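You operate a simulated robot arm through the tools that you are given. There is no shell and no other tool. Be economical: measure what you need, move in short steps, check, and stop when the job is done.

Carry out the task below with a simulated robot arm. There is one attempt and no reset: what you move stays moved.

TASK
Swap the clip box for the grey one and clip the stack.
Fine: the old box goes on the bench; one stroke with the tray in, tray out after. Set down upright: what you pick out.

Only the result counts: the job must be done as asked and must still hold three seconds after the hand-in. Knocking over, shifting, dropping, spilling or breaking anything else fails it.

THE ROBOT
A 6-joint arm with a two-finger parallel gripper, fixed in place. Base frame: the origin is at the foot of the arm, x ahead of it, y to its left, z up; the work surface is at about z = 850. Lengths are in mm, angles in degrees, forces in N, time in s.
With the tool pointing down near the work surface it reaches from about 260 to 680 mm from the base axis. Its first joint turns from -66.0 to 66.0 degrees. Payload 2.9 kg.
The TCP is the grasp point between the finger pads, 30 mm short of the fingertips. In the tool frame z runs along the fingers and y along their closing line. The gripper opens to 110 mm. The fingers are 20 mm wide and 10 mm thick; the gripper's body (48 by 112 mm) begins 55 mm behind the TCP.
Orientation is that of the tool frame in the base frame, as a unit quaternion [w, x, y, z]. With the fingers straight down and closing along the base's y, the tool's x points along the base's -x, its y along +y and its z along -z.

THE INTERFACE
- The arm moves only by the tool arm_command. Its argument "commands" is a list that holds one entry, the list of rows, each a list of 7 numbers: the shift along the tool's x, y, z in mm, then the turn, a rotation vector about the tool's x, y, z in rad, then the closure, from 0 (fully open) to 1 (shut). In form: [[[tx, ty, tz, ax, ay, az, hand], ...]]. A call has 1 to 12 rows; each row is the pose to reach, as a shift and turn from the pose commanded when the call began, along the tool's axes at that moment. Rows are played at 5 a second. More than 50 mm and 8.6 degrees between two rows, or a gripper value outside its range, and nothing of the call is played. A pose out of reach is approached as far as the arm can. The call stops where the force on the tool passes 40 N (or 10 N more than at its start, if that is more) or the arm is blocked; 0.2 s more then pass. Each finger travels about 108 mm/s and halts on what it meets, pressing with about 26 N; the grip force reading is that of the motor and also rises with nothing between the fingers. The clock runs only during rows and for 0.2 s after the last one: add rows that repeat a pose to give the fingers time. The reply holds the time, the measured pose of the TCP, the force on the tool along the base axes, the opening and the grip force, in the units named above and with some noise, with the torque about the TCP (base axes, N m) and any sound that the robot's microphone picked up.
- Cameras (640 x 400 px; columns grow to the right, rows downward): "scene" is fixed at [71.1, 449.7, 1361.2]; the picture's right is [-0.67, -0.75, 0.00], its down [-0.64, 0.57, -0.53] and it looks along [0.39, -0.35, -0.85] (base axes); focal length 214 px, centre (320, 200). "wrist" rides on the gripper at [72, 17, -103] in the tool frame; the picture's right is [-0.23, 0.97, 0.00], its down [-0.76, -0.18, -0.62] and it looks along [-0.61, -0.14, 0.78] (tool axes); focal length 222 px, centre (320, 200). There is no depth. A picture from a camera that has moved, and an enlarged one, comes with that camera's place and axes in the base frame and with its lens. The place of the scene camera against the robot may be out by one fixed shift of up to 12 mm in any direction.
- capture(camera): a new picture of that camera. It takes no simulated time.
- close_up(camera, box): a new picture of the part [left, top, right, bottom] of that camera's present view, enlarged. It takes no simulated time.
- hand_in(): hands the job in; it is judged then, once.

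Go step by step. Nothing tells you positions but the pictures and the camera data: compare them with the known pose of the tool, close in by small moves and look again before you grip or let go. The budget is 120 turns and 64 pictures, counting those below and the enlarged ones. Unless the task says otherwise, let go and move clear before handing in, and close with one line.

The tools are called after ">>>" as name(argument=value, ...) on one line, values as JSON. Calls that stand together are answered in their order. arm_command: Moves the arm, as the interface text tells. Its arguments: {"type":"object","properties":{"commands":{"type":"array"}},"required":["commands"]} The other tools are called the same way: capture (camera) takes a picture; close_up (camera, box) takes an enlarged picture of a part of a camera's view; hand_in () hands the job in.

At the start:

```text
clock: 0.0
tcp_pos: [259.5, -248.1, 1278.2]
ee_rot: [0.0, 0.0, 1.0, 0.0]
force: [-0.8, 0.2, -0.3]
torque: [-0.02, -0.01, -0.02]
opening: 110.1
grip_force: 0.1
```

scene: 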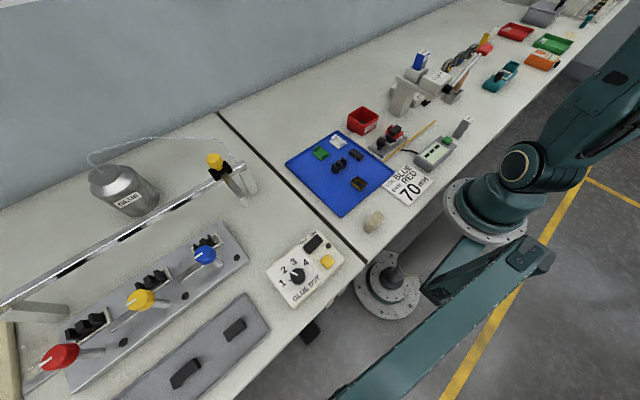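
wrist: 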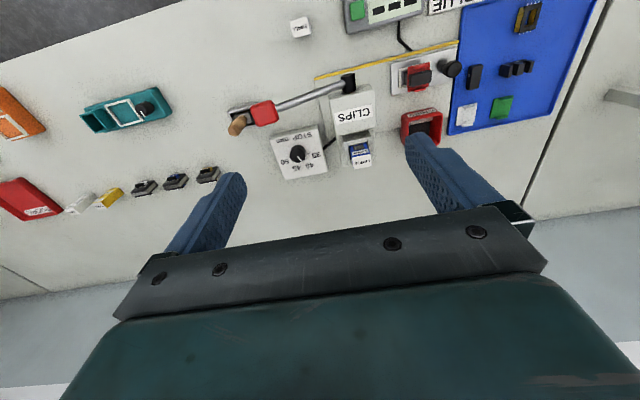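

I see a bench with a clip machine (labelled CLIPS) with a lever, a row of small boxes, a teal tray and other items. I'll take enlarged views to identify them.

>>> close_up(camera="wrist", box=[220, 60, 460, 210])

>>> close_up(camera="wrist", box=[0, 60, 240, 220])

>>> close_up(camera="scene", box=[340, 20, 580, 170])

>>> close_up(camera="wrist", box=[280, 0, 520, 150])

```text
2.67 times, centred on (340, 135) of wrist
camera zoom: at [186.9, -231.6, 1381.9], right [0.23, 0.97, 0.0], down [0.76, -0.18, 0.62], along [0.61, -0.14, -0.78], focal length 592 px, centre (267, 373)
```

zoom: 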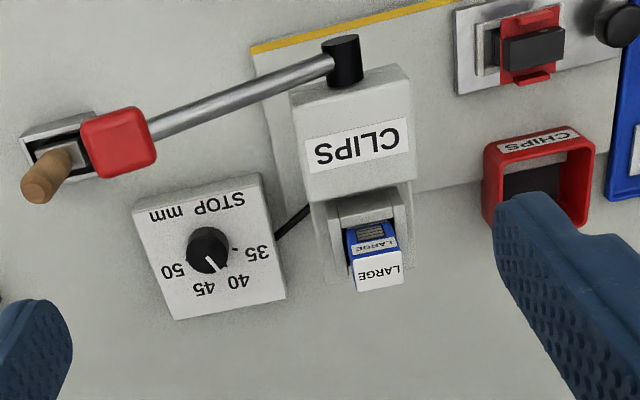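

```text
2.50 times, centred on (120, 140) of wrist
camera zoom: at [186.9, -231.6, 1381.9], right [0.23, 0.97, 0.0], down [0.76, -0.18, 0.62], along [0.61, -0.14, -0.78], focal length 555 px, centre (820, 350)
```

zoom: 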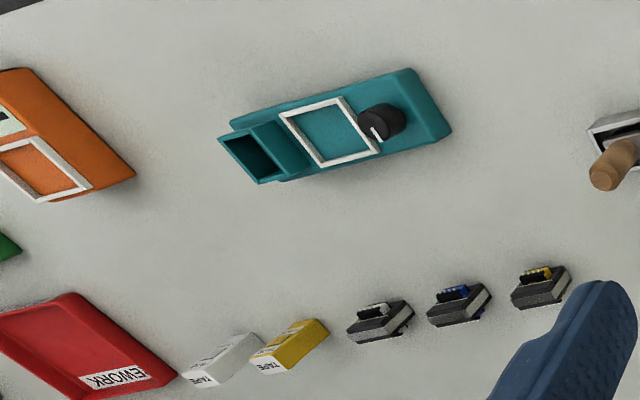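

```text
2.67 times, centred on (460, 95) of scene
camera zoom: at [71.1, 449.7, 1361.2], right [-0.67, -0.75, 0.0], down [-0.64, 0.57, -0.53], along [0.39, -0.35, -0.85], focal length 572 px, centre (-53, 480)
```

zoom: 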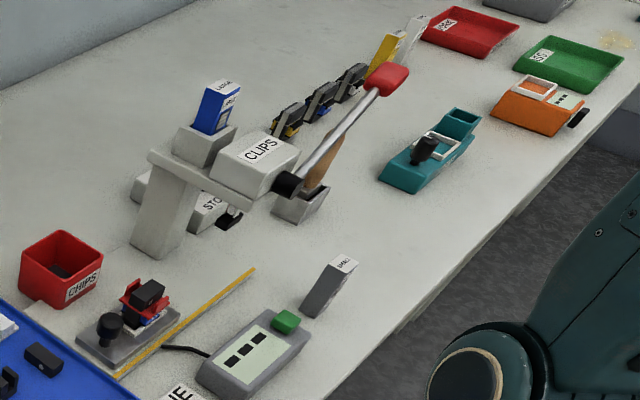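

```text
2.67 times, centred on (400, 75) of wrist
camera zoom: at [186.9, -231.6, 1381.9], right [0.23, 0.97, 0.0], down [0.76, -0.18, 0.62], along [0.61, -0.14, -0.78], focal length 592 px, centre (107, 533)
```

zoom: 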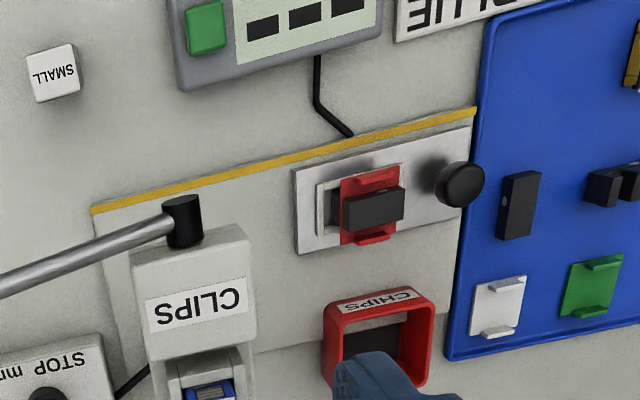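

The press has a lever, a blue LARGE box in its magazine, a grey SMALL box standing on the bench, a sliding tray with the stack, a stop dial and a counter. I'll read the sign and dial next.

>>> close_up(camera="scene", box=[360, 110, 480, 210])

>>> close_up(camera="scene", box=[360, 40, 480, 115])

```text
4.00 times, centred on (420, 160) of scene
camera zoom: at [71.1, 449.7, 1361.2], right [-0.67, -0.75, 0.0], down [-0.64, 0.57, -0.53], along [0.39, -0.35, -0.85], focal length 858 px, centre (-80, 360)
```

zoom: 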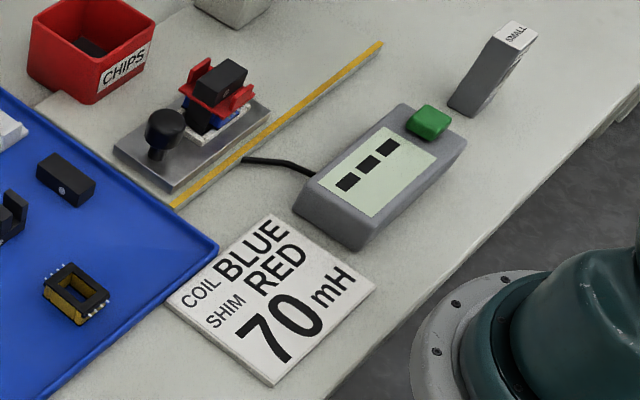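

```text
5.33 times, centred on (420, 78) of scene
camera zoom: at [71.1, 449.7, 1361.2], right [-0.67, -0.75, 0.0], down [-0.64, 0.57, -0.53], along [0.39, -0.35, -0.85], focal length 1144 px, centre (-213, 853)
```

zoom: 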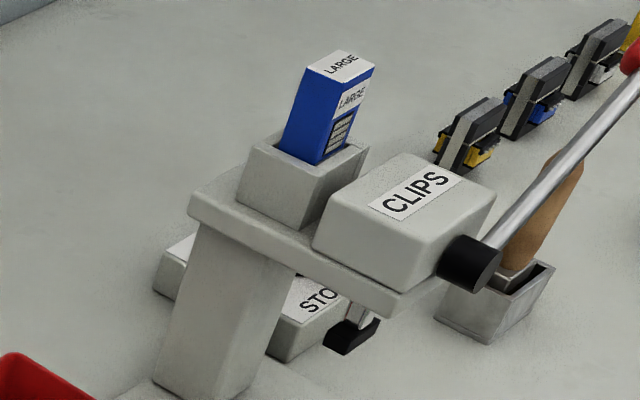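

The stack sits on a tray with a black knob, and the tray appears to slide along -y under the press head. I'll lower the camera for a clearer view of the press, lever and boxes.

>>> arm_command(commands=[[[15, 5, 35, 0, 0, 0, 0], [30, 10, 70, 0, 0, 0, 0], [45, 15, 105, 0, 0, 0, 0], [60, 18, 140, 0, 0, 0, 0]]])

>>> capture(camera="wrist")

```text
clock: 1.0
tcp_pos: [199.8, -230.7, 1136.9]
ee_rot: [-0.001, 0.0, 1.0, 0.0]
force: [-0.3, -0.2, -0.1]
torque: [0.05, 0.0, 0.01]
opening: 110.0
grip_force: 0.1
```

```text
55 pictures are left
camera wrist: at [128.4, -213.7, 1241.2], right [0.23, 0.97, 0.0], down [0.76, -0.18, 0.62], along [0.61, -0.14, -0.78], focal length 222 px, centre (320, 200)
```

wrist: 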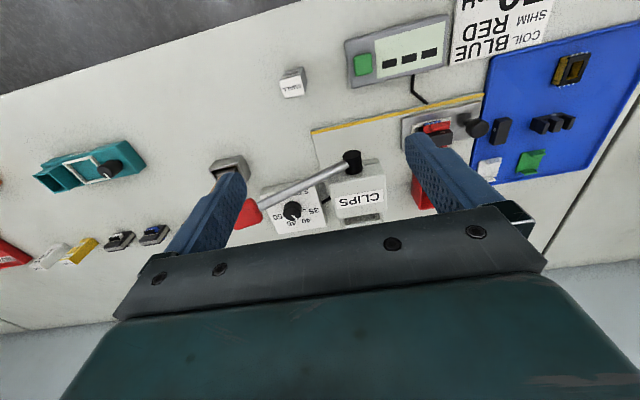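

The fingers hide part of the view but the grey box and lever are visible. I'll enlarge these.

>>> close_up(camera="wrist", box=[190, 60, 430, 230])

>>> close_up(camera="wrist", box=[260, 50, 340, 110])

```text
2.35 times, centred on (310, 145) of wrist
camera zoom: at [128.4, -213.7, 1241.2], right [0.23, 0.97, 0.0], down [0.76, -0.18, 0.62], along [0.61, -0.14, -0.78], focal length 523 px, centre (344, 329)
```

zoom: 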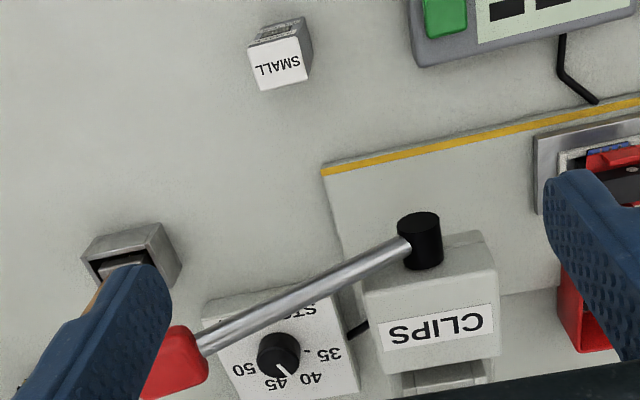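

```text
6.67 times, centred on (300, 80) of wrist
camera zoom: at [128.4, -213.7, 1241.2], right [0.23, 0.97, 0.0], down [0.76, -0.18, 0.62], along [0.61, -0.14, -0.78], focal length 1481 px, centre (453, 1000)
```

zoom: 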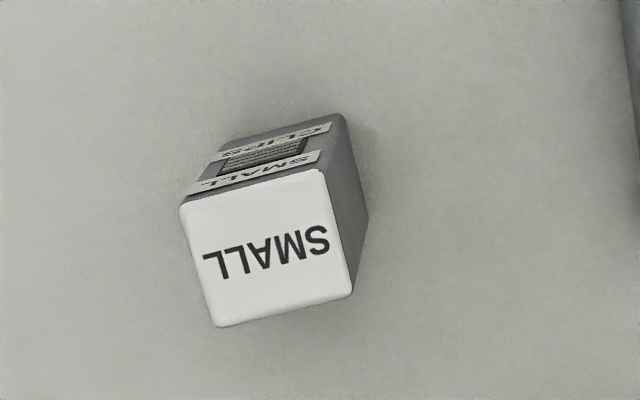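

The grey SMALL box stands about (186, -264), top z≈920, aligned with the base axes. The blue box top is about (370, -204, 1073), and the lever knob about (255, -313, 1088) with its pivot at (270, -204, 996). Next I go above the blue box to look.

>>> arm_command(commands=[[[-20, 0, -40, 0, 0, 0, 0], [-60, 8, -55, 0, 0, 0, 0], [-100, 16, -55, 0, 0, 0, 0], [-140, 26, -50, 0, 0, 0, 0], [-150, 26, -40, 0, 0, 0, 0]]])

>>> capture(camera="wrist")

>>> close_up(camera="wrist", box=[220, 60, 420, 220])

```text
clock: 2.2
tcp_pos: [349.8, -202.8, 1178.6]
ee_rot: [0.0, 0.0, 1.0, 0.001]
force: [0.0, -0.7, 0.0]
torque: [-0.04, 0.0, -0.03]
opening: 109.8
grip_force: 0.1
```

```text
52 pictures are left
camera wrist: at [277.1, -186.6, 1282.7], right [0.23, 0.97, 0.0], down [0.76, -0.18, 0.62], along [0.61, -0.14, -0.78], focal length 222 px, centre (320, 200)
```

wrist: 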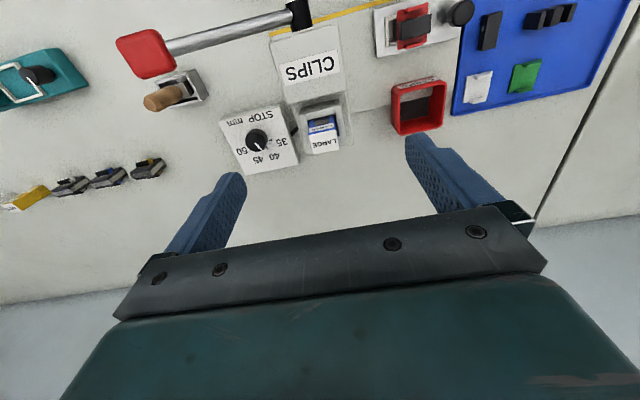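

```text
2.50 times, centred on (320, 140) of wrist
camera zoom: at [277.1, -186.6, 1282.7], right [0.23, 0.97, 0.0], down [0.76, -0.18, 0.62], along [0.61, -0.14, -0.78], focal length 555 px, centre (320, 350)
```

zoom: 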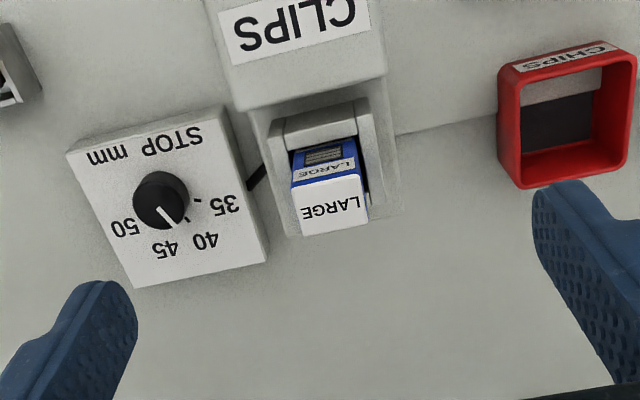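

Blue box: 22 × 28 mm footprint at (369, -203), top z≈1073, aligned with the axes. I'll descend above it with the fingers open and look again before gripping.

>>> arm_command(commands=[[[-10, 0, 30, 0, 0, 0, 0.3], [-19, 0, 60, 0, 0, 0, 0.45], [-19, 0, 85, 0, 0, 0, 0.45], [-19, 0, 85, 0, 0, 0, 0.45]]])

>>> capture(camera="wrist")

>>> close_up(camera="scene", box=[360, 20, 480, 115])

```text
clock: 3.2
tcp_pos: [368.2, -204.5, 1094.3]
ee_rot: [0.001, 0.0, 1.0, 0.001]
force: [-0.4, 0.0, 0.3]
torque: [0.01, 0.02, 0.01]
opening: 60.5
grip_force: 0.2
```

```text
50 pictures are left
camera wrist: at [296.0, -187.3, 1197.0], right [0.23, 0.97, 0.0], down [0.76, -0.18, 0.62], along [0.61, -0.14, -0.78], focal length 222 px, centre (320, 200)
```

wrist: 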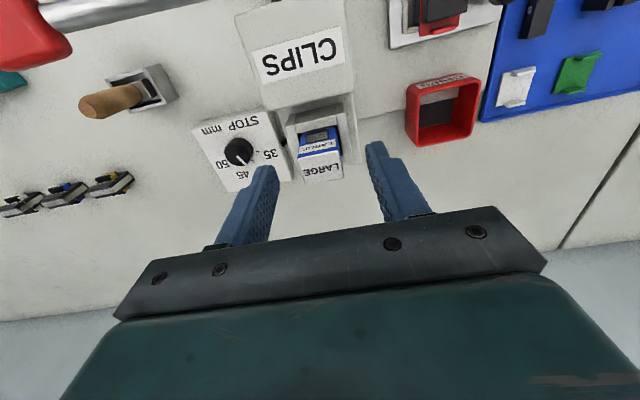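

```text
4.21 times, centred on (420, 68) of scene
camera zoom: at [71.1, 449.7, 1361.2], right [-0.67, -0.75, 0.0], down [-0.64, 0.57, -0.53], along [0.39, -0.35, -0.85], focal length 903 px, centre (-101, 758)
```

zoom: 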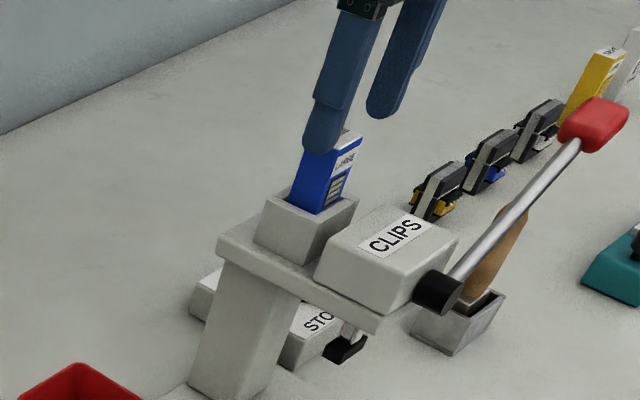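

I'll enlarge the box view to refine its top height.

>>> close_up(camera="wrist", box=[240, 90, 400, 200])

```text
3.64 times, centred on (320, 145) of wrist
camera zoom: at [296.0, -187.3, 1197.0], right [0.23, 0.97, 0.0], down [0.76, -0.18, 0.62], along [0.61, -0.14, -0.78], focal length 808 px, centre (320, 400)
```

zoom: 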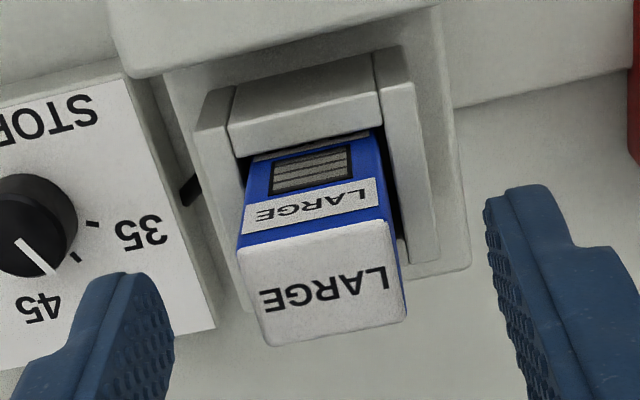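

Refined: blue box centre is (376, -205), top z≈1058 and the magazine rim ≈1015. I'll go down with tips just above the rim and grip.

>>> arm_command(commands=[[[-8, 0, 15, 0, 0, 0, 0.45], [-8, 0, 38, 0, 0, 0, 0.45], [-8, 0, 38, 0, 0, 0, 0.45]]])

>>> close_up(camera="wrist", box=[240, 100, 400, 210])

>>> close_up(camera="scene", box=[380, 20, 460, 70])

```text
clock: 4.0
tcp_pos: [375.7, -204.8, 1054.5]
ee_rot: [0.0, 0.0, 1.0, 0.0]
force: [-1.0, 0.1, 0.2]
torque: [0.01, -0.01, 0.0]
opening: 60.5
grip_force: 0.0
```

```text
3.64 times, centred on (320, 155) of wrist
camera zoom: at [303.7, -188.0, 1158.2], right [0.23, 0.97, 0.0], down [0.76, -0.18, 0.62], along [0.61, -0.14, -0.78], focal length 808 px, centre (320, 364)
```

zoom: 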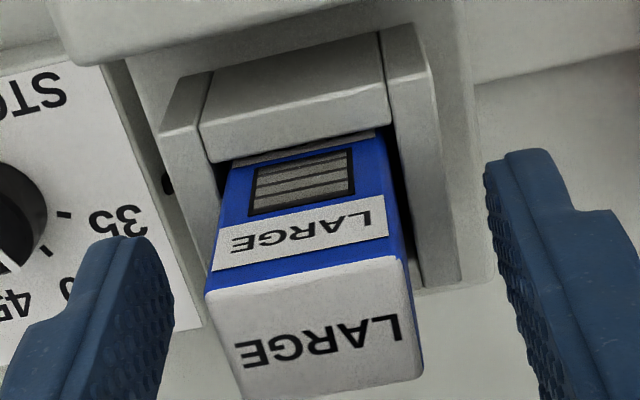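

```text
8.00 times, centred on (420, 45) of scene
camera zoom: at [71.1, 449.7, 1361.2], right [-0.67, -0.75, 0.0], down [-0.64, 0.57, -0.53], along [0.39, -0.35, -0.85], focal length 1716 px, centre (-480, 1440)
```

zoom: 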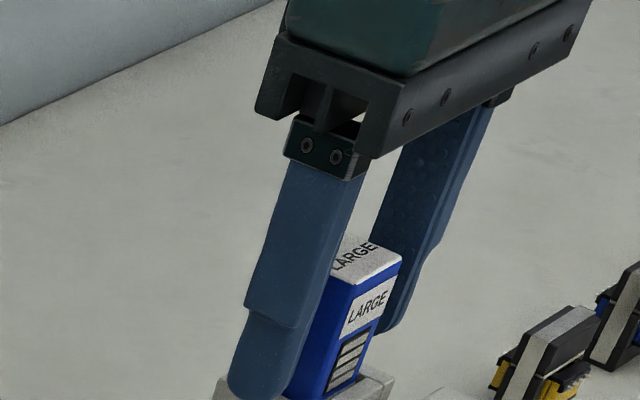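

Everything lines up; the fingers straddle the box. I'll close and then lift gently.

>>> arm_command(commands=[[[0, 0, 0, 0, 0, 0, 1], [0, 0, 0, 0, 0, 0, 1], [0, 0, 0, 0, 0, 0, 1], [0, 0, -15, 0, 0, 0, 1], [0, 0, -30, 0, 0, 0, 1]]])

>>> capture(camera="wrist")

```text
clock: 5.2
tcp_pos: [375.6, -204.4, 1083.6]
ee_rot: [0.001, -0.002, 1.0, 0.0]
force: [-0.3, -0.7, -0.4]
torque: [-0.01, -0.02, -0.01]
opening: 29.6
grip_force: 26.0
```

```text
45 pictures are left
camera wrist: at [304.2, -187.6, 1189.0], right [0.23, 0.97, 0.0], down [0.76, -0.18, 0.62], along [0.61, -0.14, -0.78], focal length 222 px, centre (320, 200)
```

wrist: 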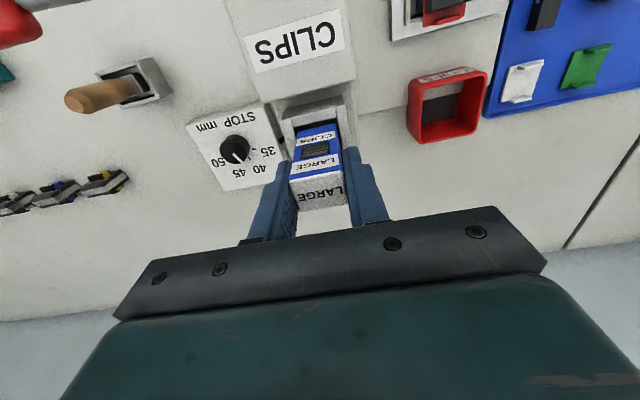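

The box is lifting out cleanly. I'll raise it clear, carry it back behind the press to about (510, -205), and lower to just above the bench.

>>> arm_command(commands=[[[0, 0, -30, 0, 0, 0, 1], [0, 0, -65, 0, 0, 0, 1], [-40, 0, -70, 0, 0, 0, 1], [-85, 0, -70, 0, 0, 0, 1], [-125, 0, -60, 0, 0, 0, 1], [-135, 0, -20, 0, 0, 0, 1], [-135, 0, 25, 0, 0, 0, 1], [-135, 0, 70, 0, 0, 0, 1], [-135, 0, 110, 0, 0, 0, 1], [-135, 0, 150, 0, 0, 0, 1], [-135, 0, 155, 0, 0, 0, 1]]])

>>> capture(camera="wrist")

>>> close_up(camera="scene", box=[360, 0, 480, 75])

```text
clock: 7.6
tcp_pos: [509.5, -201.8, 927.8]
ee_rot: [-0.001, 0.0, 1.0, 0.0]
force: [0.1, 0.5, -0.9]
torque: [-0.03, 0.0, 0.0]
opening: 29.4
grip_force: 25.4
```

```text
44 pictures are left
camera wrist: at [438.3, -185.6, 1032.4], right [0.23, 0.97, 0.0], down [0.76, -0.18, 0.62], along [0.61, -0.14, -0.78], focal length 222 px, centre (320, 200)
```

wrist: 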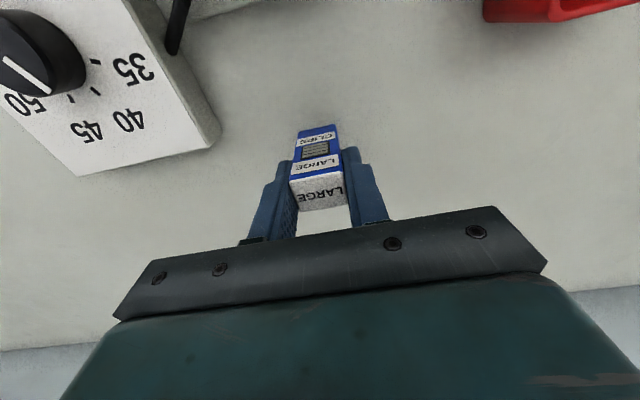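

```text
5.33 times, centred on (420, 38) of scene
camera zoom: at [71.2, 449.7, 1361.2], right [-0.67, -0.75, 0.0], down [-0.64, 0.57, -0.53], along [0.39, -0.35, -0.85], focal length 1144 px, centre (-213, 1067)
```

zoom: 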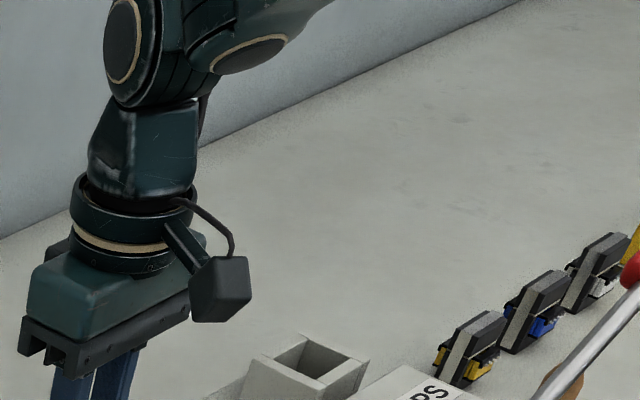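

Blue box hangs over clear bench; I lower it slowly to contact.

>>> arm_command(commands=[[[0, 0, 3, 0, 0, 0, 1], [0, 0, 6, 0, 0, 0, 1], [0, 0, 8, 0, 0, 0, 1], [0, 0, 9, 0, 0, 0, 1], [0, 0, 10, 0, 0, 0, 1]]])

```text
clock: 8.8
tcp_pos: [510.9, -204.6, 919.7]
ee_rot: [0.0, 0.0, 1.0, 0.0]
force: [0.0, -0.5, 0.3]
torque: [-0.02, -0.02, 0.03]
opening: 29.5
grip_force: 25.9
```

>>> arm_command(commands=[[[0, 0, 1, 0, 0, 0, 1], [0, 0, 2, 0, 0, 0, 1], [0, 0, 3, 0, 0, 0, 1]]])

>>> close_up(camera="wrist", box=[260, 100, 380, 220])

```text
clock: 9.6
tcp_pos: [511.5, -203.9, 917.6]
ee_rot: [0.0, 0.0, 1.0, 0.0]
force: [0.1, -0.1, -1.1]
torque: [0.01, -0.01, 0.0]
opening: 29.3
grip_force: 26.5
```

```text
3.33 times, centred on (320, 160) of wrist
camera zoom: at [438.9, -187.2, 1020.9], right [0.23, 0.97, 0.0], down [0.76, -0.18, 0.62], along [0.61, -0.14, -0.78], focal length 740 px, centre (320, 333)
```

zoom: 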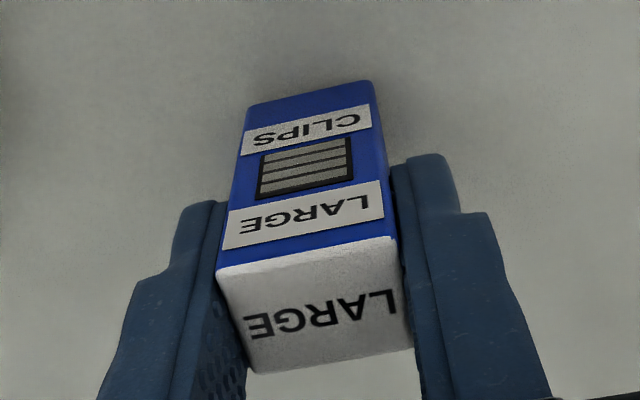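

The box bottom is about 1–2 mm above the bench. Continuing in small steps.

>>> arm_command(commands=[[[0, 0, 0.7, 0, 0, 0, 1], [0, 0, 1.4, 0, 0, 0, 1], [0, 0, 2, 0, 0, 0, 1]]])

```text
clock: 10.4
tcp_pos: [511.2, -203.0, 914.1]
ee_rot: [0.001, 0.0, 1.0, 0.0]
force: [0.4, -0.3, -1.0]
torque: [0.01, 0.03, 0.01]
opening: 29.7
grip_force: 26.4
```

>>> arm_command(commands=[[[0, 0, 0.5, 0, 0, 0, 1], [0, 0, 1, 0, 0, 0, 1], [0, 0, 1, 0, 0, 0, 1]]])

>>> close_up(camera="wrist", box=[260, 100, 380, 220])

```text
clock: 11.2
tcp_pos: [511.3, -204.2, 913.4]
ee_rot: [0.0, 0.0, 1.0, 0.0]
force: [-2.5, 0.6, 7.4]
torque: [0.08, 0.19, 0.01]
opening: 29.3
grip_force: 25.7
```

```text
3.33 times, centred on (320, 160) of wrist
camera zoom: at [439.0, -187.1, 1018.1], right [0.23, 0.97, 0.0], down [0.76, -0.18, 0.62], along [0.61, -0.14, -0.78], focal length 740 px, centre (320, 333)
```

zoom: 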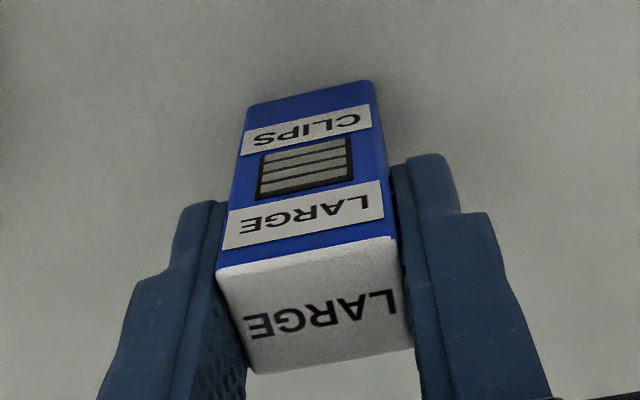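

Contact felt (7 N). I release and rise straight up.

>>> arm_command(commands=[[[0, 0, 0, 0, 0, 0, 0.5], [0, 0, 0, 0, 0, 0, 0.4], [0, 0, 0, 0, 0, 0, 0.4], [0, 0, -25, 0, 0, 0, 0.4], [0, 0, -70, 0, 0, 0, 0.4], [0, 0, -115, 0, 0, 0, 0.4], [0, 0, -160, 0, 0, 0, 0.4], [0, 0, -205, 0, 0, 0, 0.4]]])

>>> capture(camera="wrist")

```text
clock: 13.0
tcp_pos: [510.2, -204.0, 1118.7]
ee_rot: [0.0, 0.0, 1.0, 0.0]
force: [-0.8, -0.2, -0.8]
torque: [-0.03, 0.02, 0.02]
opening: 65.9
grip_force: 0.1
```

```text
40 pictures are left
camera wrist: at [438.5, -188.3, 1223.5], right [0.23, 0.97, 0.0], down [0.76, -0.18, 0.62], along [0.61, -0.14, -0.78], focal length 222 px, centre (320, 200)
```

wrist: 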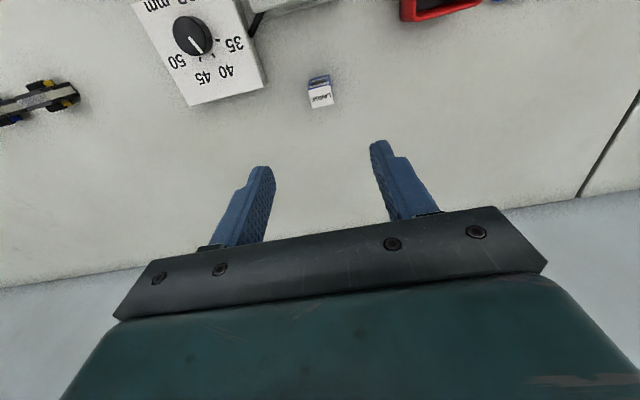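

Blue box stands upright. Next I travel over the press at a safe height to above the grey box.

>>> arm_command(commands=[[[20, 0, -40, 0, 0, 0, 0.4], [65, -5, -45, 0, 0, 0, 0.4], [110, -15, -45, 0, 0, 0, 0.4], [155, -25, -45, 0, 0, 0, 0.4], [200, -35, -45, 0, 0, 0, 0.4], [245, -45, -45, 0, 0, 0, 0.4], [290, -55, -45, 0, 0, 0, 0.4], [324, -60, -35, 0, 0, 0, 0.4], [324, -60, 10, 0, 0, 0, 0.4], [324, -60, 50, 0, 0, 0, 0.4], [324, -60, 90, 0, 0, 0, 0.4], [324, -60, 115, 0, 0, 0, 0.4]]])

>>> capture(camera="wrist")

>>> capture(camera="scene")

```text
clock: 15.6
tcp_pos: [187.9, -264.9, 1004.7]
ee_rot: [0.0, 0.0, 1.0, 0.0]
force: [0.0, 0.0, 0.6]
torque: [0.03, 0.02, -0.01]
opening: 65.8
grip_force: 0.1
```

```text
39 pictures are left
camera wrist: at [115.6, -248.1, 1108.9], right [0.23, 0.97, 0.0], down [0.76, -0.18, 0.62], along [0.61, -0.14, -0.78], focal length 222 px, centre (320, 200)
```

wrist: 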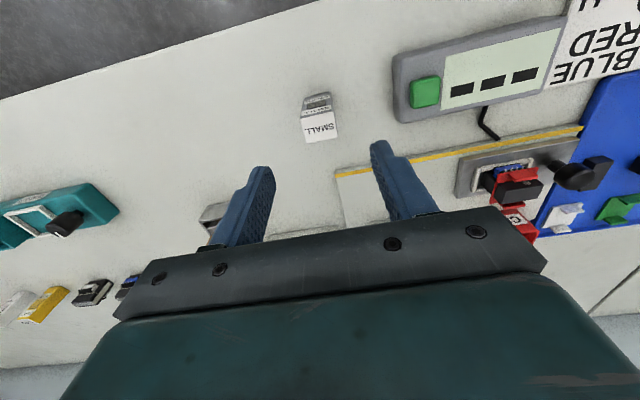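

```text
38 pictures are left
```

scene: 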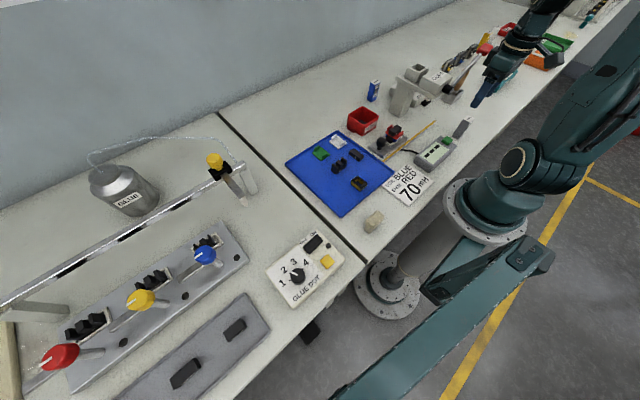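

I'm above the grey box. I check clearance of the wrist from the lever and refine the grey box position.

>>> close_up(camera="scene", box=[400, 0, 580, 120])

>>> close_up(camera="wrist", box=[260, 70, 380, 170])

```text
3.33 times, centred on (490, 60) of scene
camera zoom: at [71.1, 449.7, 1361.2], right [-0.67, -0.75, 0.0], down [-0.64, 0.57, -0.53], along [0.39, -0.35, -0.85], focal length 715 px, centre (-247, 667)
```

zoom: 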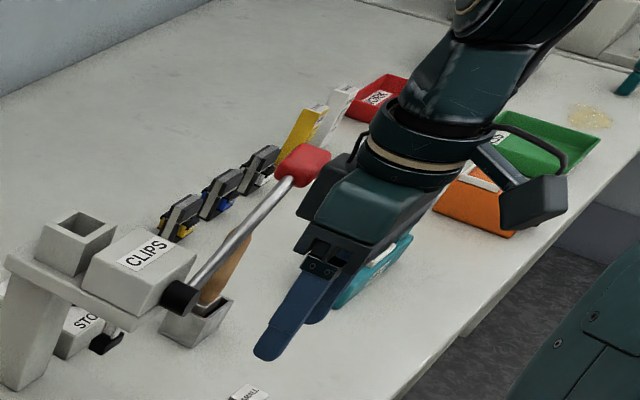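

```text
4.00 times, centred on (320, 120) of wrist
camera zoom: at [115.6, -248.1, 1108.9], right [0.23, 0.97, 0.0], down [0.76, -0.18, 0.62], along [0.61, -0.14, -0.78], focal length 888 px, centre (320, 520)
```

zoom: 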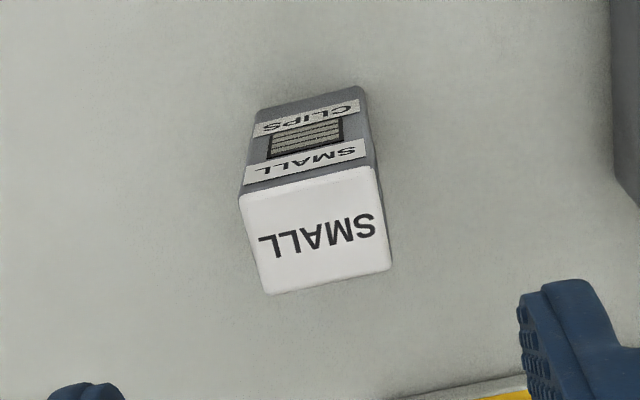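

Clearance to the lever is adequate, and the grey box centre is (185.5, -264.5). Descending to grip it, with the same hold height as the blue one.

>>> arm_command(commands=[[[1.5, 0, 25, 0, 0, 0, 0.4], [1.5, 0, 50, 0, 0, 0, 0.4], [1.5, 0, 75, 0, 0, 0, 0.4], [1.5, 0, 89, 0, 0, 0, 0.4], [1.5, 0, 89, 0, 0, 0, 0.4]]])

>>> capture(camera="wrist")

```text
clock: 16.8
tcp_pos: [185.3, -265.1, 915.9]
ee_rot: [0.0, 0.0, 1.0, 0.0]
force: [-0.1, 0.3, 0.6]
torque: [-0.04, 0.02, -0.02]
opening: 66.2
grip_force: 0.0
```

```text
35 pictures are left
camera wrist: at [113.3, -248.1, 1019.3], right [0.23, 0.97, 0.0], down [0.76, -0.18, 0.62], along [0.61, -0.14, -0.78], focal length 222 px, centre (320, 200)
```

wrist: 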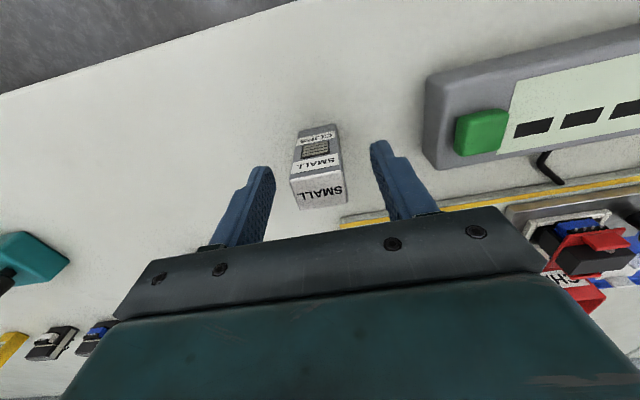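

Alignment matches the blue grip view. Closing, lifting high, then pausing to look.

>>> arm_command(commands=[[[0, 0, 0, 0, 0, 0, 1], [0, 0, 0, 0, 0, 0, 1], [0, 0, 0, 0, 0, 0, 1], [0, 0, -20, 0, 0, 0, 1], [0, 0, -65, 0, 0, 0, 1], [0, 0, -110, 0, 0, 0, 1], [0, 0, -155, 0, 0, 0, 1], [0, 0, -200, 0, 0, 0, 1], [0, 0, -245, 0, 0, 0, 1], [0, 0, -280, 0, 0, 0, 1]]])

>>> close_up(camera="wrist", box=[260, 100, 380, 220])

```text
clock: 19.0
tcp_pos: [184.7, -265.2, 1195.0]
ee_rot: [0.0, 0.0, 1.0, 0.0]
force: [0.2, 0.7, -1.4]
torque: [-0.03, 0.01, 0.0]
opening: 29.5
grip_force: 25.8
```

```text
3.33 times, centred on (320, 160) of wrist
camera zoom: at [112.8, -248.5, 1299.4], right [0.23, 0.97, 0.0], down [0.76, -0.18, 0.62], along [0.61, -0.14, -0.78], focal length 740 px, centre (320, 333)
```

zoom: 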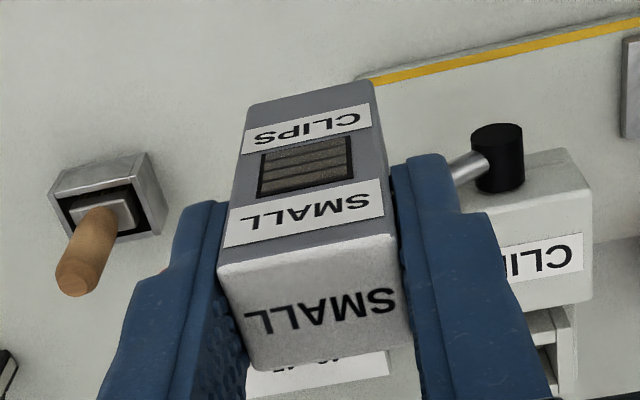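

The grey box sits in the grip exactly as the blue one did, so I return to the same pose over the magazine and stop above the rim to check.

>>> arm_command(commands=[[[-45, 15, 0, 0, 0, 0, 1], [-90, 30, 0, 0, 0, 0, 1], [-135, 45, 0, 0, 0, 0, 1], [-180, 57, 0, 0, 0, 0, 1], [-190.5, 60, 0, 0, 0, 0, 1], [-190.5, 60, 40, 0, 0, 0, 1], [-190.5, 60, 80, 0, 0, 0, 1], [-190.5, 60, 100, 0, 0, 0, 1], [-190.5, 60, 100, 0, 0, 0, 1]]])

>>> close_up(camera="wrist", box=[240, 80, 400, 200])

```text
clock: 21.0
tcp_pos: [374.3, -204.5, 1094.6]
ee_rot: [0.001, 0.0, 1.0, -0.001]
force: [0.2, 0.2, -1.0]
torque: [0.0, 0.0, -0.01]
opening: 29.6
grip_force: 26.0
```

```text
3.33 times, centred on (320, 140) of wrist
camera zoom: at [302.9, -188.7, 1198.5], right [0.23, 0.97, 0.0], down [0.76, -0.18, 0.62], along [0.61, -0.14, -0.78], focal length 740 px, centre (320, 400)
```

zoom: 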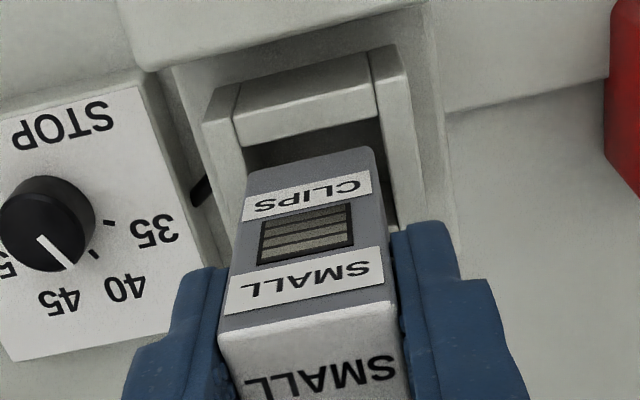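

The box hangs just above the socket in line. Lowering gently with force watch.

>>> arm_command(commands=[[[0, 0, 6, 0, 0, 0, 1], [0, 0, 12, 0, 0, 0, 1], [0, 0, 18, 0, 0, 0, 1], [0, 0, 24, 0, 0, 0, 1], [0, 0, 30, 0, 0, 0, 1], [0, 0, 34, 0, 0, 0, 1]]])

>>> close_up(camera="wrist", box=[240, 80, 400, 200])

```text
clock: 22.4
tcp_pos: [374.2, -204.1, 1061.3]
ee_rot: [0.0, 0.0, 1.0, 0.0]
force: [0.0, 0.0, -1.8]
torque: [-0.03, 0.02, 0.03]
opening: 29.4
grip_force: 26.6
```

```text
3.33 times, centred on (320, 140) of wrist
camera zoom: at [302.8, -188.2, 1164.9], right [0.23, 0.97, 0.0], down [0.76, -0.18, 0.62], along [0.61, -0.14, -0.78], focal length 740 px, centre (320, 400)
```

zoom: 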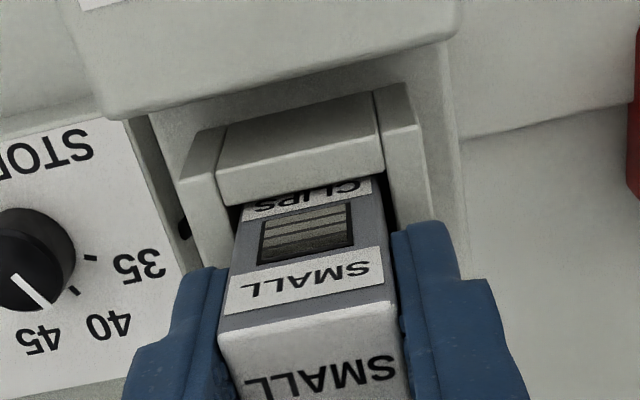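

It entered freely. Continuing to the seat.

>>> arm_command(commands=[[[0, 0, 2, 0, 0, 0, 1], [0, 0, 4, 0, 0, 0, 1], [0, 0, 5, 0, 0, 0, 1], [0, 0, 6, 0, 0, 0, 1], [0, 0, 6.5, 0, 0, 0, 1]]])

```text
clock: 23.6
tcp_pos: [375.5, -204.4, 1056.5]
ee_rot: [0.0, 0.0, 1.0, -0.001]
force: [-4.6, 2.9, 17.9]
torque: [0.17, 0.36, -0.01]
opening: 29.6
grip_force: 25.3
```

Contact at 18 N at the expected depth: seated. Release and rise, then look.

>>> arm_command(commands=[[[0, 0, -0.5, 0, 0, 0, 0.5], [0, 0, -0.5, 0, 0, 0, 0.4], [0, 0, -0.5, 0, 0, 0, 0.4], [0, 0, -20, 0, 0, 0, 0.4], [0, 0, -39, 0, 0, 0, 0.4]]])

>>> close_up(camera="wrist", box=[240, 90, 400, 200])

```text
clock: 24.8
tcp_pos: [376.7, -204.2, 1094.0]
ee_rot: [0.0, -0.001, 1.0, 0.0]
force: [0.5, 0.3, 0.3]
torque: [0.03, -0.01, -0.01]
opening: 66.0
grip_force: 0.1
```

```text
3.64 times, centred on (320, 145) of wrist
camera zoom: at [304.6, -187.4, 1196.9], right [0.23, 0.97, 0.0], down [0.76, -0.18, 0.62], along [0.61, -0.14, -0.78], focal length 808 px, centre (320, 400)
```

zoom: 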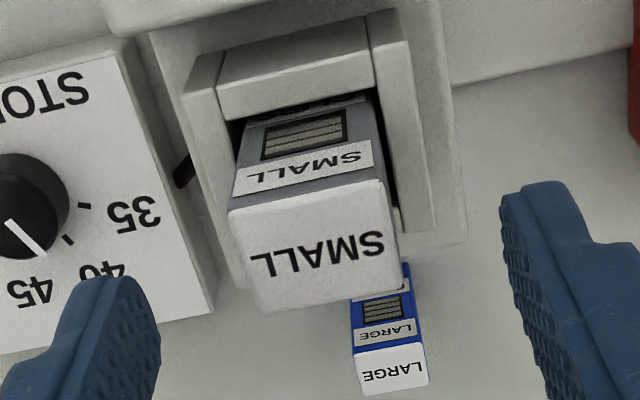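

The grey box looks seated at the same height as the blue was. For certainty I'll press its top lightly with closed fingers.

>>> arm_command(commands=[[[0, 0, -20, 0, 0, 0, 1], [0, 0, -20, 0, 0, 0, 1], [0, 0, -20, 0, 0, 0, 1], [0, 0, -6, 0, 0, 0, 1], [0, 0, -2, 0, 0, 0, 1], [0, 0, 1, 0, 0, 0, 1], [0, 0, 3, 0, 0, 0, 1], [0, 0, 4, 0, 0, 0, 1], [0, 0, 5, 0, 0, 0, 1], [0, 0, 6, 0, 0, 0, 1]]])

```text
clock: 27.0
tcp_pos: [375.0, -204.9, 1089.1]
ee_rot: [0.004, -0.001, 1.0, -0.001]
force: [-1.8, 2.3, 34.5]
torque: [0.08, 0.18, 0.01]
opening: 0.1
grip_force: 26.3
```

Firm: top is at z≈1060, fully seated. Next, I go to look at the stack tray.

>>> arm_command(commands=[[[0, 0, -40, 0, 0, 0, 1], [20, 40, -45, 0, 0, 0, 1], [45, 85, -45, 0, 0, 0, 1], [70, 125, -30, 0, 0, 0, 1], [90, 145, 10, 0, 0, 0, 0.6], [110, 150, 40, 0, 0, 0, 0.6], [110, 150, 50, 0, 0, 0, 0.6]]])

>>> capture(camera="wrist")

>>> close_up(camera="scene", box=[350, 50, 470, 170])

```text
refused: row 3 steps farther than a row can; nothing moved
```

```text
30 pictures are left
camera wrist: at [302.9, -187.5, 1192.9], right [0.23, 0.97, 0.0], down [0.76, -0.17, 0.63], along [0.61, -0.14, -0.78], focal length 222 px, centre (320, 200)
```

wrist: 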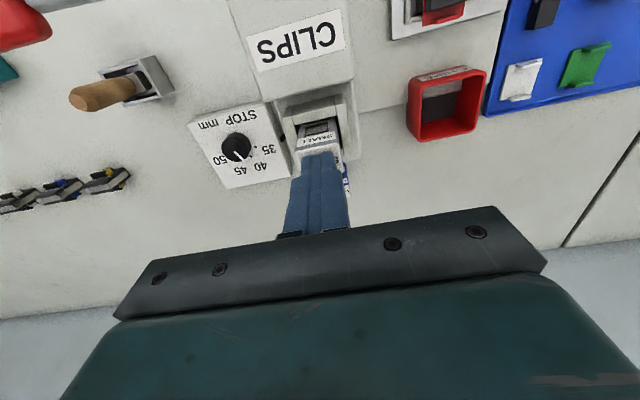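

```text
3.33 times, centred on (410, 110) of scene
camera zoom: at [70.7, 450.0, 1361.1], right [-0.67, -0.75, 0.0], down [-0.63, 0.57, -0.53], along [0.39, -0.35, -0.85], focal length 715 px, centre (20, 500)
```

zoom: 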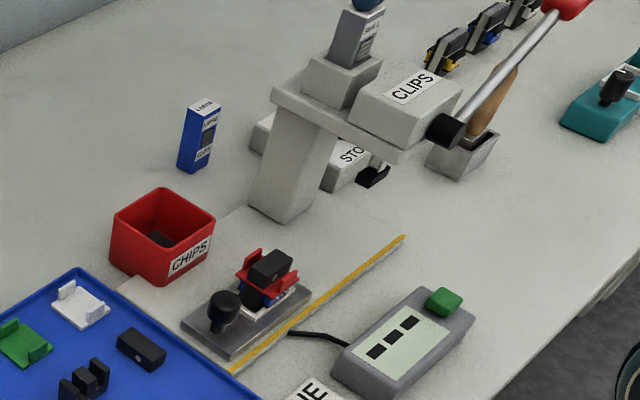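

The path was refused for step size; resending with shorter steps.

>>> arm_command(commands=[[[0, 0, -40, 0, 0, 0, 1], [15, 35, -45, 0, 0, 0, 1], [35, 75, -45, 0, 0, 0, 1], [60, 112, -40, 0, 0, 0, 0.8], [85, 140, -15, 0, 0, 0, 0.6], [105, 150, 15, 0, 0, 0, 0.6], [110, 150, 40, 0, 0, 0, 0.6]]])

>>> capture(camera="wrist")

```text
clock: 28.6
tcp_pos: [268.4, -53.6, 1048.5]
ee_rot: [-0.001, 0.001, 1.0, 0.001]
force: [-0.4, -0.2, 0.4]
torque: [0.03, 0.02, 0.0]
opening: 44.2
grip_force: 0.1
```

```text
28 pictures are left
camera wrist: at [195.3, -37.9, 1152.0], right [0.23, 0.97, 0.0], down [0.76, -0.18, 0.62], along [0.61, -0.14, -0.78], focal length 222 px, centre (320, 200)
```

wrist: 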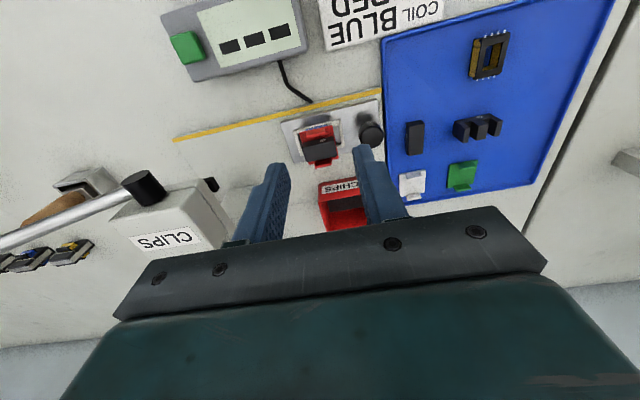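

The tray with the stack and its black knob is in view. Enlarging for coordinates.

>>> close_up(camera="wrist", box=[270, 80, 400, 180])

>>> close_up(camera="wrist", box=[100, 120, 300, 260])

```text
4.00 times, centred on (335, 130) of wrist
camera zoom: at [195.3, -37.9, 1152.0], right [0.23, 0.97, 0.0], down [0.76, -0.18, 0.62], along [0.61, -0.14, -0.78], focal length 888 px, centre (260, 480)
```

zoom: 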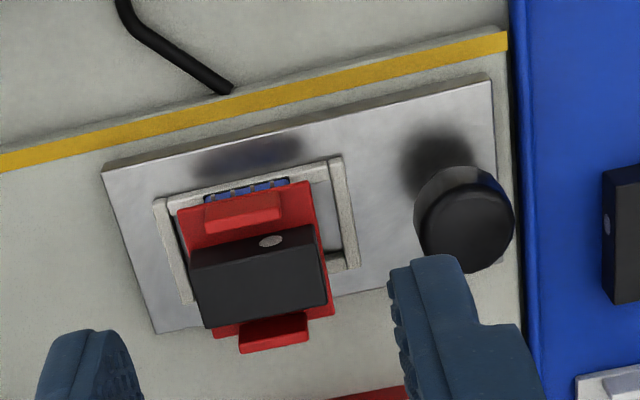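

```text
2.86 times, centred on (200, 190) of wrist
camera zoom: at [195.3, -37.9, 1152.0], right [0.23, 0.97, 0.0], down [0.76, -0.18, 0.62], along [0.61, -0.14, -0.78], focal length 635 px, centre (663, 229)
```

zoom: 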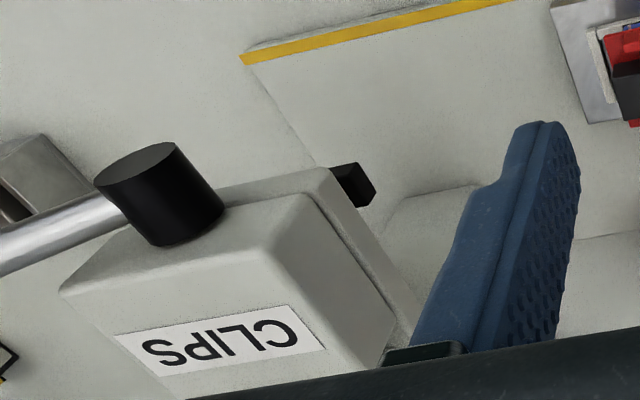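

Tray plate lies at x 286–348, y −112 to +16. Its knob is near (313, −3, top ≈904) and the stack centre is near y −65, so it slides along −y under the foot at y≈−205. The head leaves little room, so I'll turn the gripper 90° (closing along x, camera on the +y side) and later lean it back.

>>> arm_command(commands=[[[-4, 5, 0, 0, 0, 0.14, 0.5], [-8, 10, 0, 0, 0, 0.28, 0.5], [-12, 15, 0, 0, 0, 0.42, 0.5], [-16, 20, 0, 0, 0, 0.56, 0.5], [-20, 25, 0, 0, 0, 0.7, 0.5], [-24, 30, 0, 0, 0, 0.84, 0.5], [-28, 35, 0, 0, 0, 0.98, 0.5], [-32, 40, 0, 0, 0, 1.12, 0.5], [-36, 45, 0, 0, 0, 1.26, 0.5], [-40, 50, 0, 0, 0, 1.4, 0.5], [-44, 55, 0, 0, 0, 1.5, 0.5], [-45, 60, 0, 0, 0, 1.5708, 0.5]]])

>>> capture(camera="wrist")

```text
clock: 31.2
tcp_pos: [311.5, 6.2, 1047.4]
ee_rot: [0.0, 0.707, 0.707, -0.001]
force: [-0.7, -0.2, 0.1]
torque: [-0.02, 0.01, 0.02]
opening: 55.0
grip_force: 0.1
```

```text
25 pictures are left
camera wrist: at [328.0, 77.9, 1151.3], right [0.97, -0.23, 0.0], down [-0.18, -0.76, 0.62], along [-0.14, -0.61, -0.78], focal length 222 px, centre (320, 200)
```

wrist: 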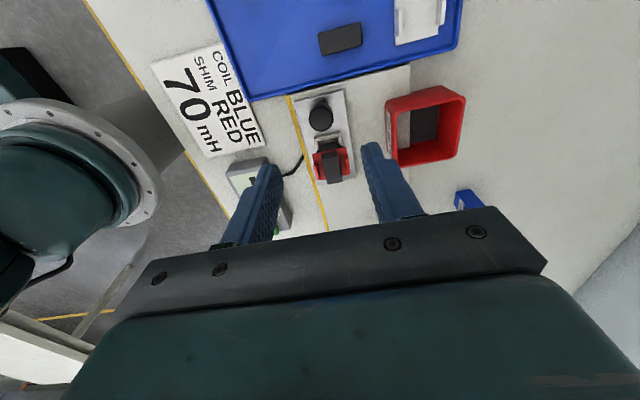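

Good view of the tray from the +y side. Enlarging.

>>> close_up(camera="wrist", box=[270, 80, 390, 190])

```text
3.64 times, centred on (330, 135) of wrist
camera zoom: at [328.0, 77.9, 1151.3], right [0.97, -0.23, 0.0], down [-0.18, -0.76, 0.62], along [-0.14, -0.61, -0.78], focal length 808 px, centre (284, 436)
```

zoom: 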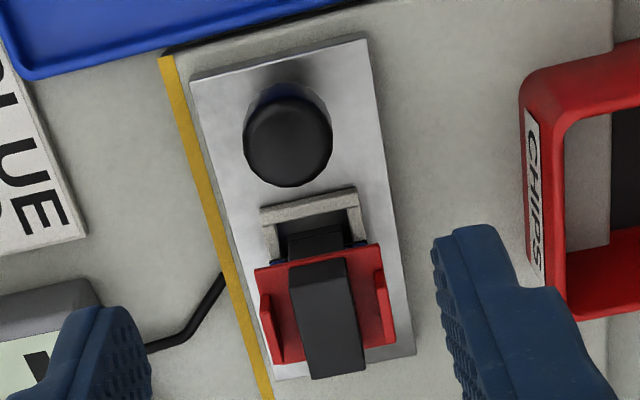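

Knob cap: centre (311.4, −2.3), top 904, diameter 27. I lean the gripper 20° back and come down to just above the knob.

>>> arm_command(commands=[[[0, 0, 20, 0, -0.12, 0, 0.5], [0, 0, 50, 0, -0.24, 0, 0.5], [-1, 0, 80, 0, -0.349, 0, 0.5], [-1.4, 0, 100, 0, -0.349, 0, 0.5]]])

>>> capture(camera="wrist")

>>> close_up(camera="scene", box=[340, 70, 480, 180])

```text
clock: 32.2
tcp_pos: [309.3, 4.8, 948.0]
ee_rot: [0.123, 0.696, 0.696, -0.124]
force: [0.6, -0.9, 0.1]
torque: [-0.01, 0.01, 0.01]
opening: 54.8
grip_force: 0.2
```

```text
23 pictures are left
camera wrist: at [326.2, 107.9, 1020.9], right [0.97, -0.21, 0.08], down [-0.18, -0.5, 0.85], along [-0.14, -0.84, -0.53], focal length 222 px, centre (320, 200)
```

wrist: 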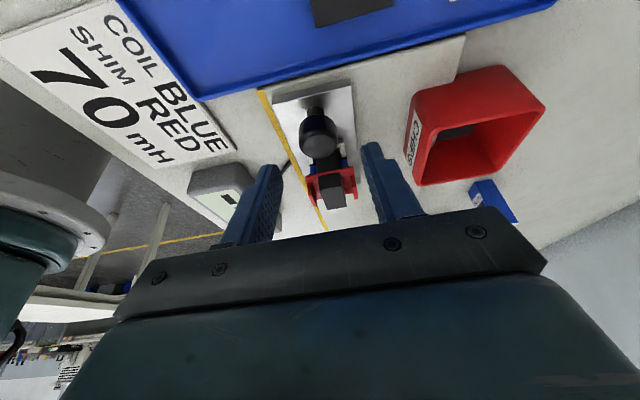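

```text
3.64 times, centred on (410, 125) of scene
camera zoom: at [71.1, 449.7, 1361.2], right [-0.67, -0.75, 0.0], down [-0.64, 0.57, -0.53], along [0.39, -0.35, -0.85], focal length 780 px, centre (-7, 473)
```

zoom: 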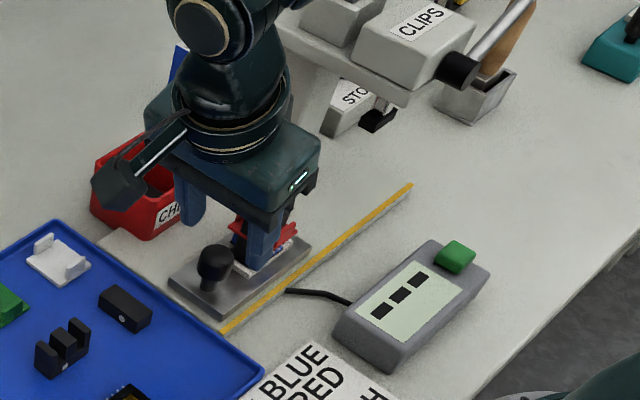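

Lowering around the knob.

>>> arm_command(commands=[[[4, 0, 11, 0, 0, 0, 0.5], [8, 0, 22, 0, 0, 0, 0.5], [12, 0, 33, 0, 0, 0, 0.5], [12, 0, 33, 0, 0, 0, 0.5]]])

>>> close_up(camera="wrist", box=[230, 100, 430, 225])

>>> close_up(camera="scene", box=[350, 100, 430, 160])

```text
clock: 33.2
tcp_pos: [310.4, 4.2, 912.5]
ee_rot: [0.123, 0.696, 0.696, -0.123]
force: [0.5, -0.2, 0.2]
torque: [-0.01, 0.01, 0.0]
opening: 55.1
grip_force: 0.0
```

```text
3.20 times, centred on (330, 162) of wrist
camera zoom: at [327.0, 107.9, 985.7], right [0.97, -0.21, 0.08], down [-0.18, -0.5, 0.85], along [-0.14, -0.84, -0.53], focal length 711 px, centre (288, 320)
```

zoom: 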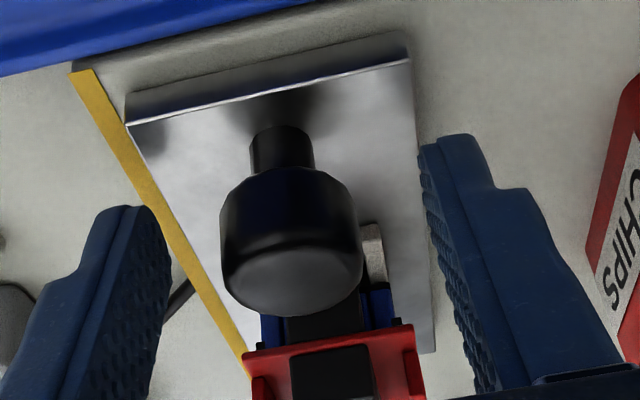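

```text
6.67 times, centred on (390, 130) of scene
camera zoom: at [71.1, 449.7, 1361.2], right [-0.67, -0.75, 0.0], down [-0.64, 0.57, -0.53], along [0.39, -0.35, -0.85], focal length 1430 px, centre (-147, 667)
```

zoom: 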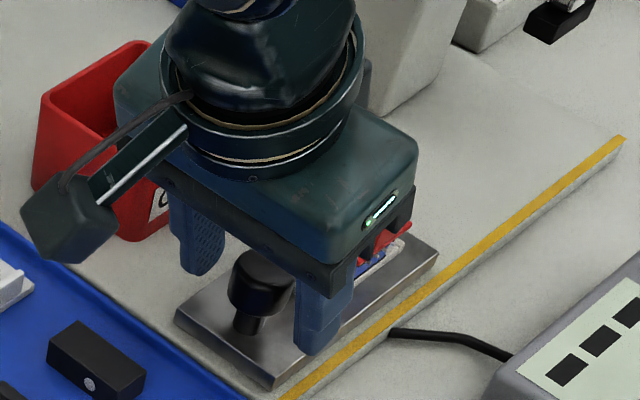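

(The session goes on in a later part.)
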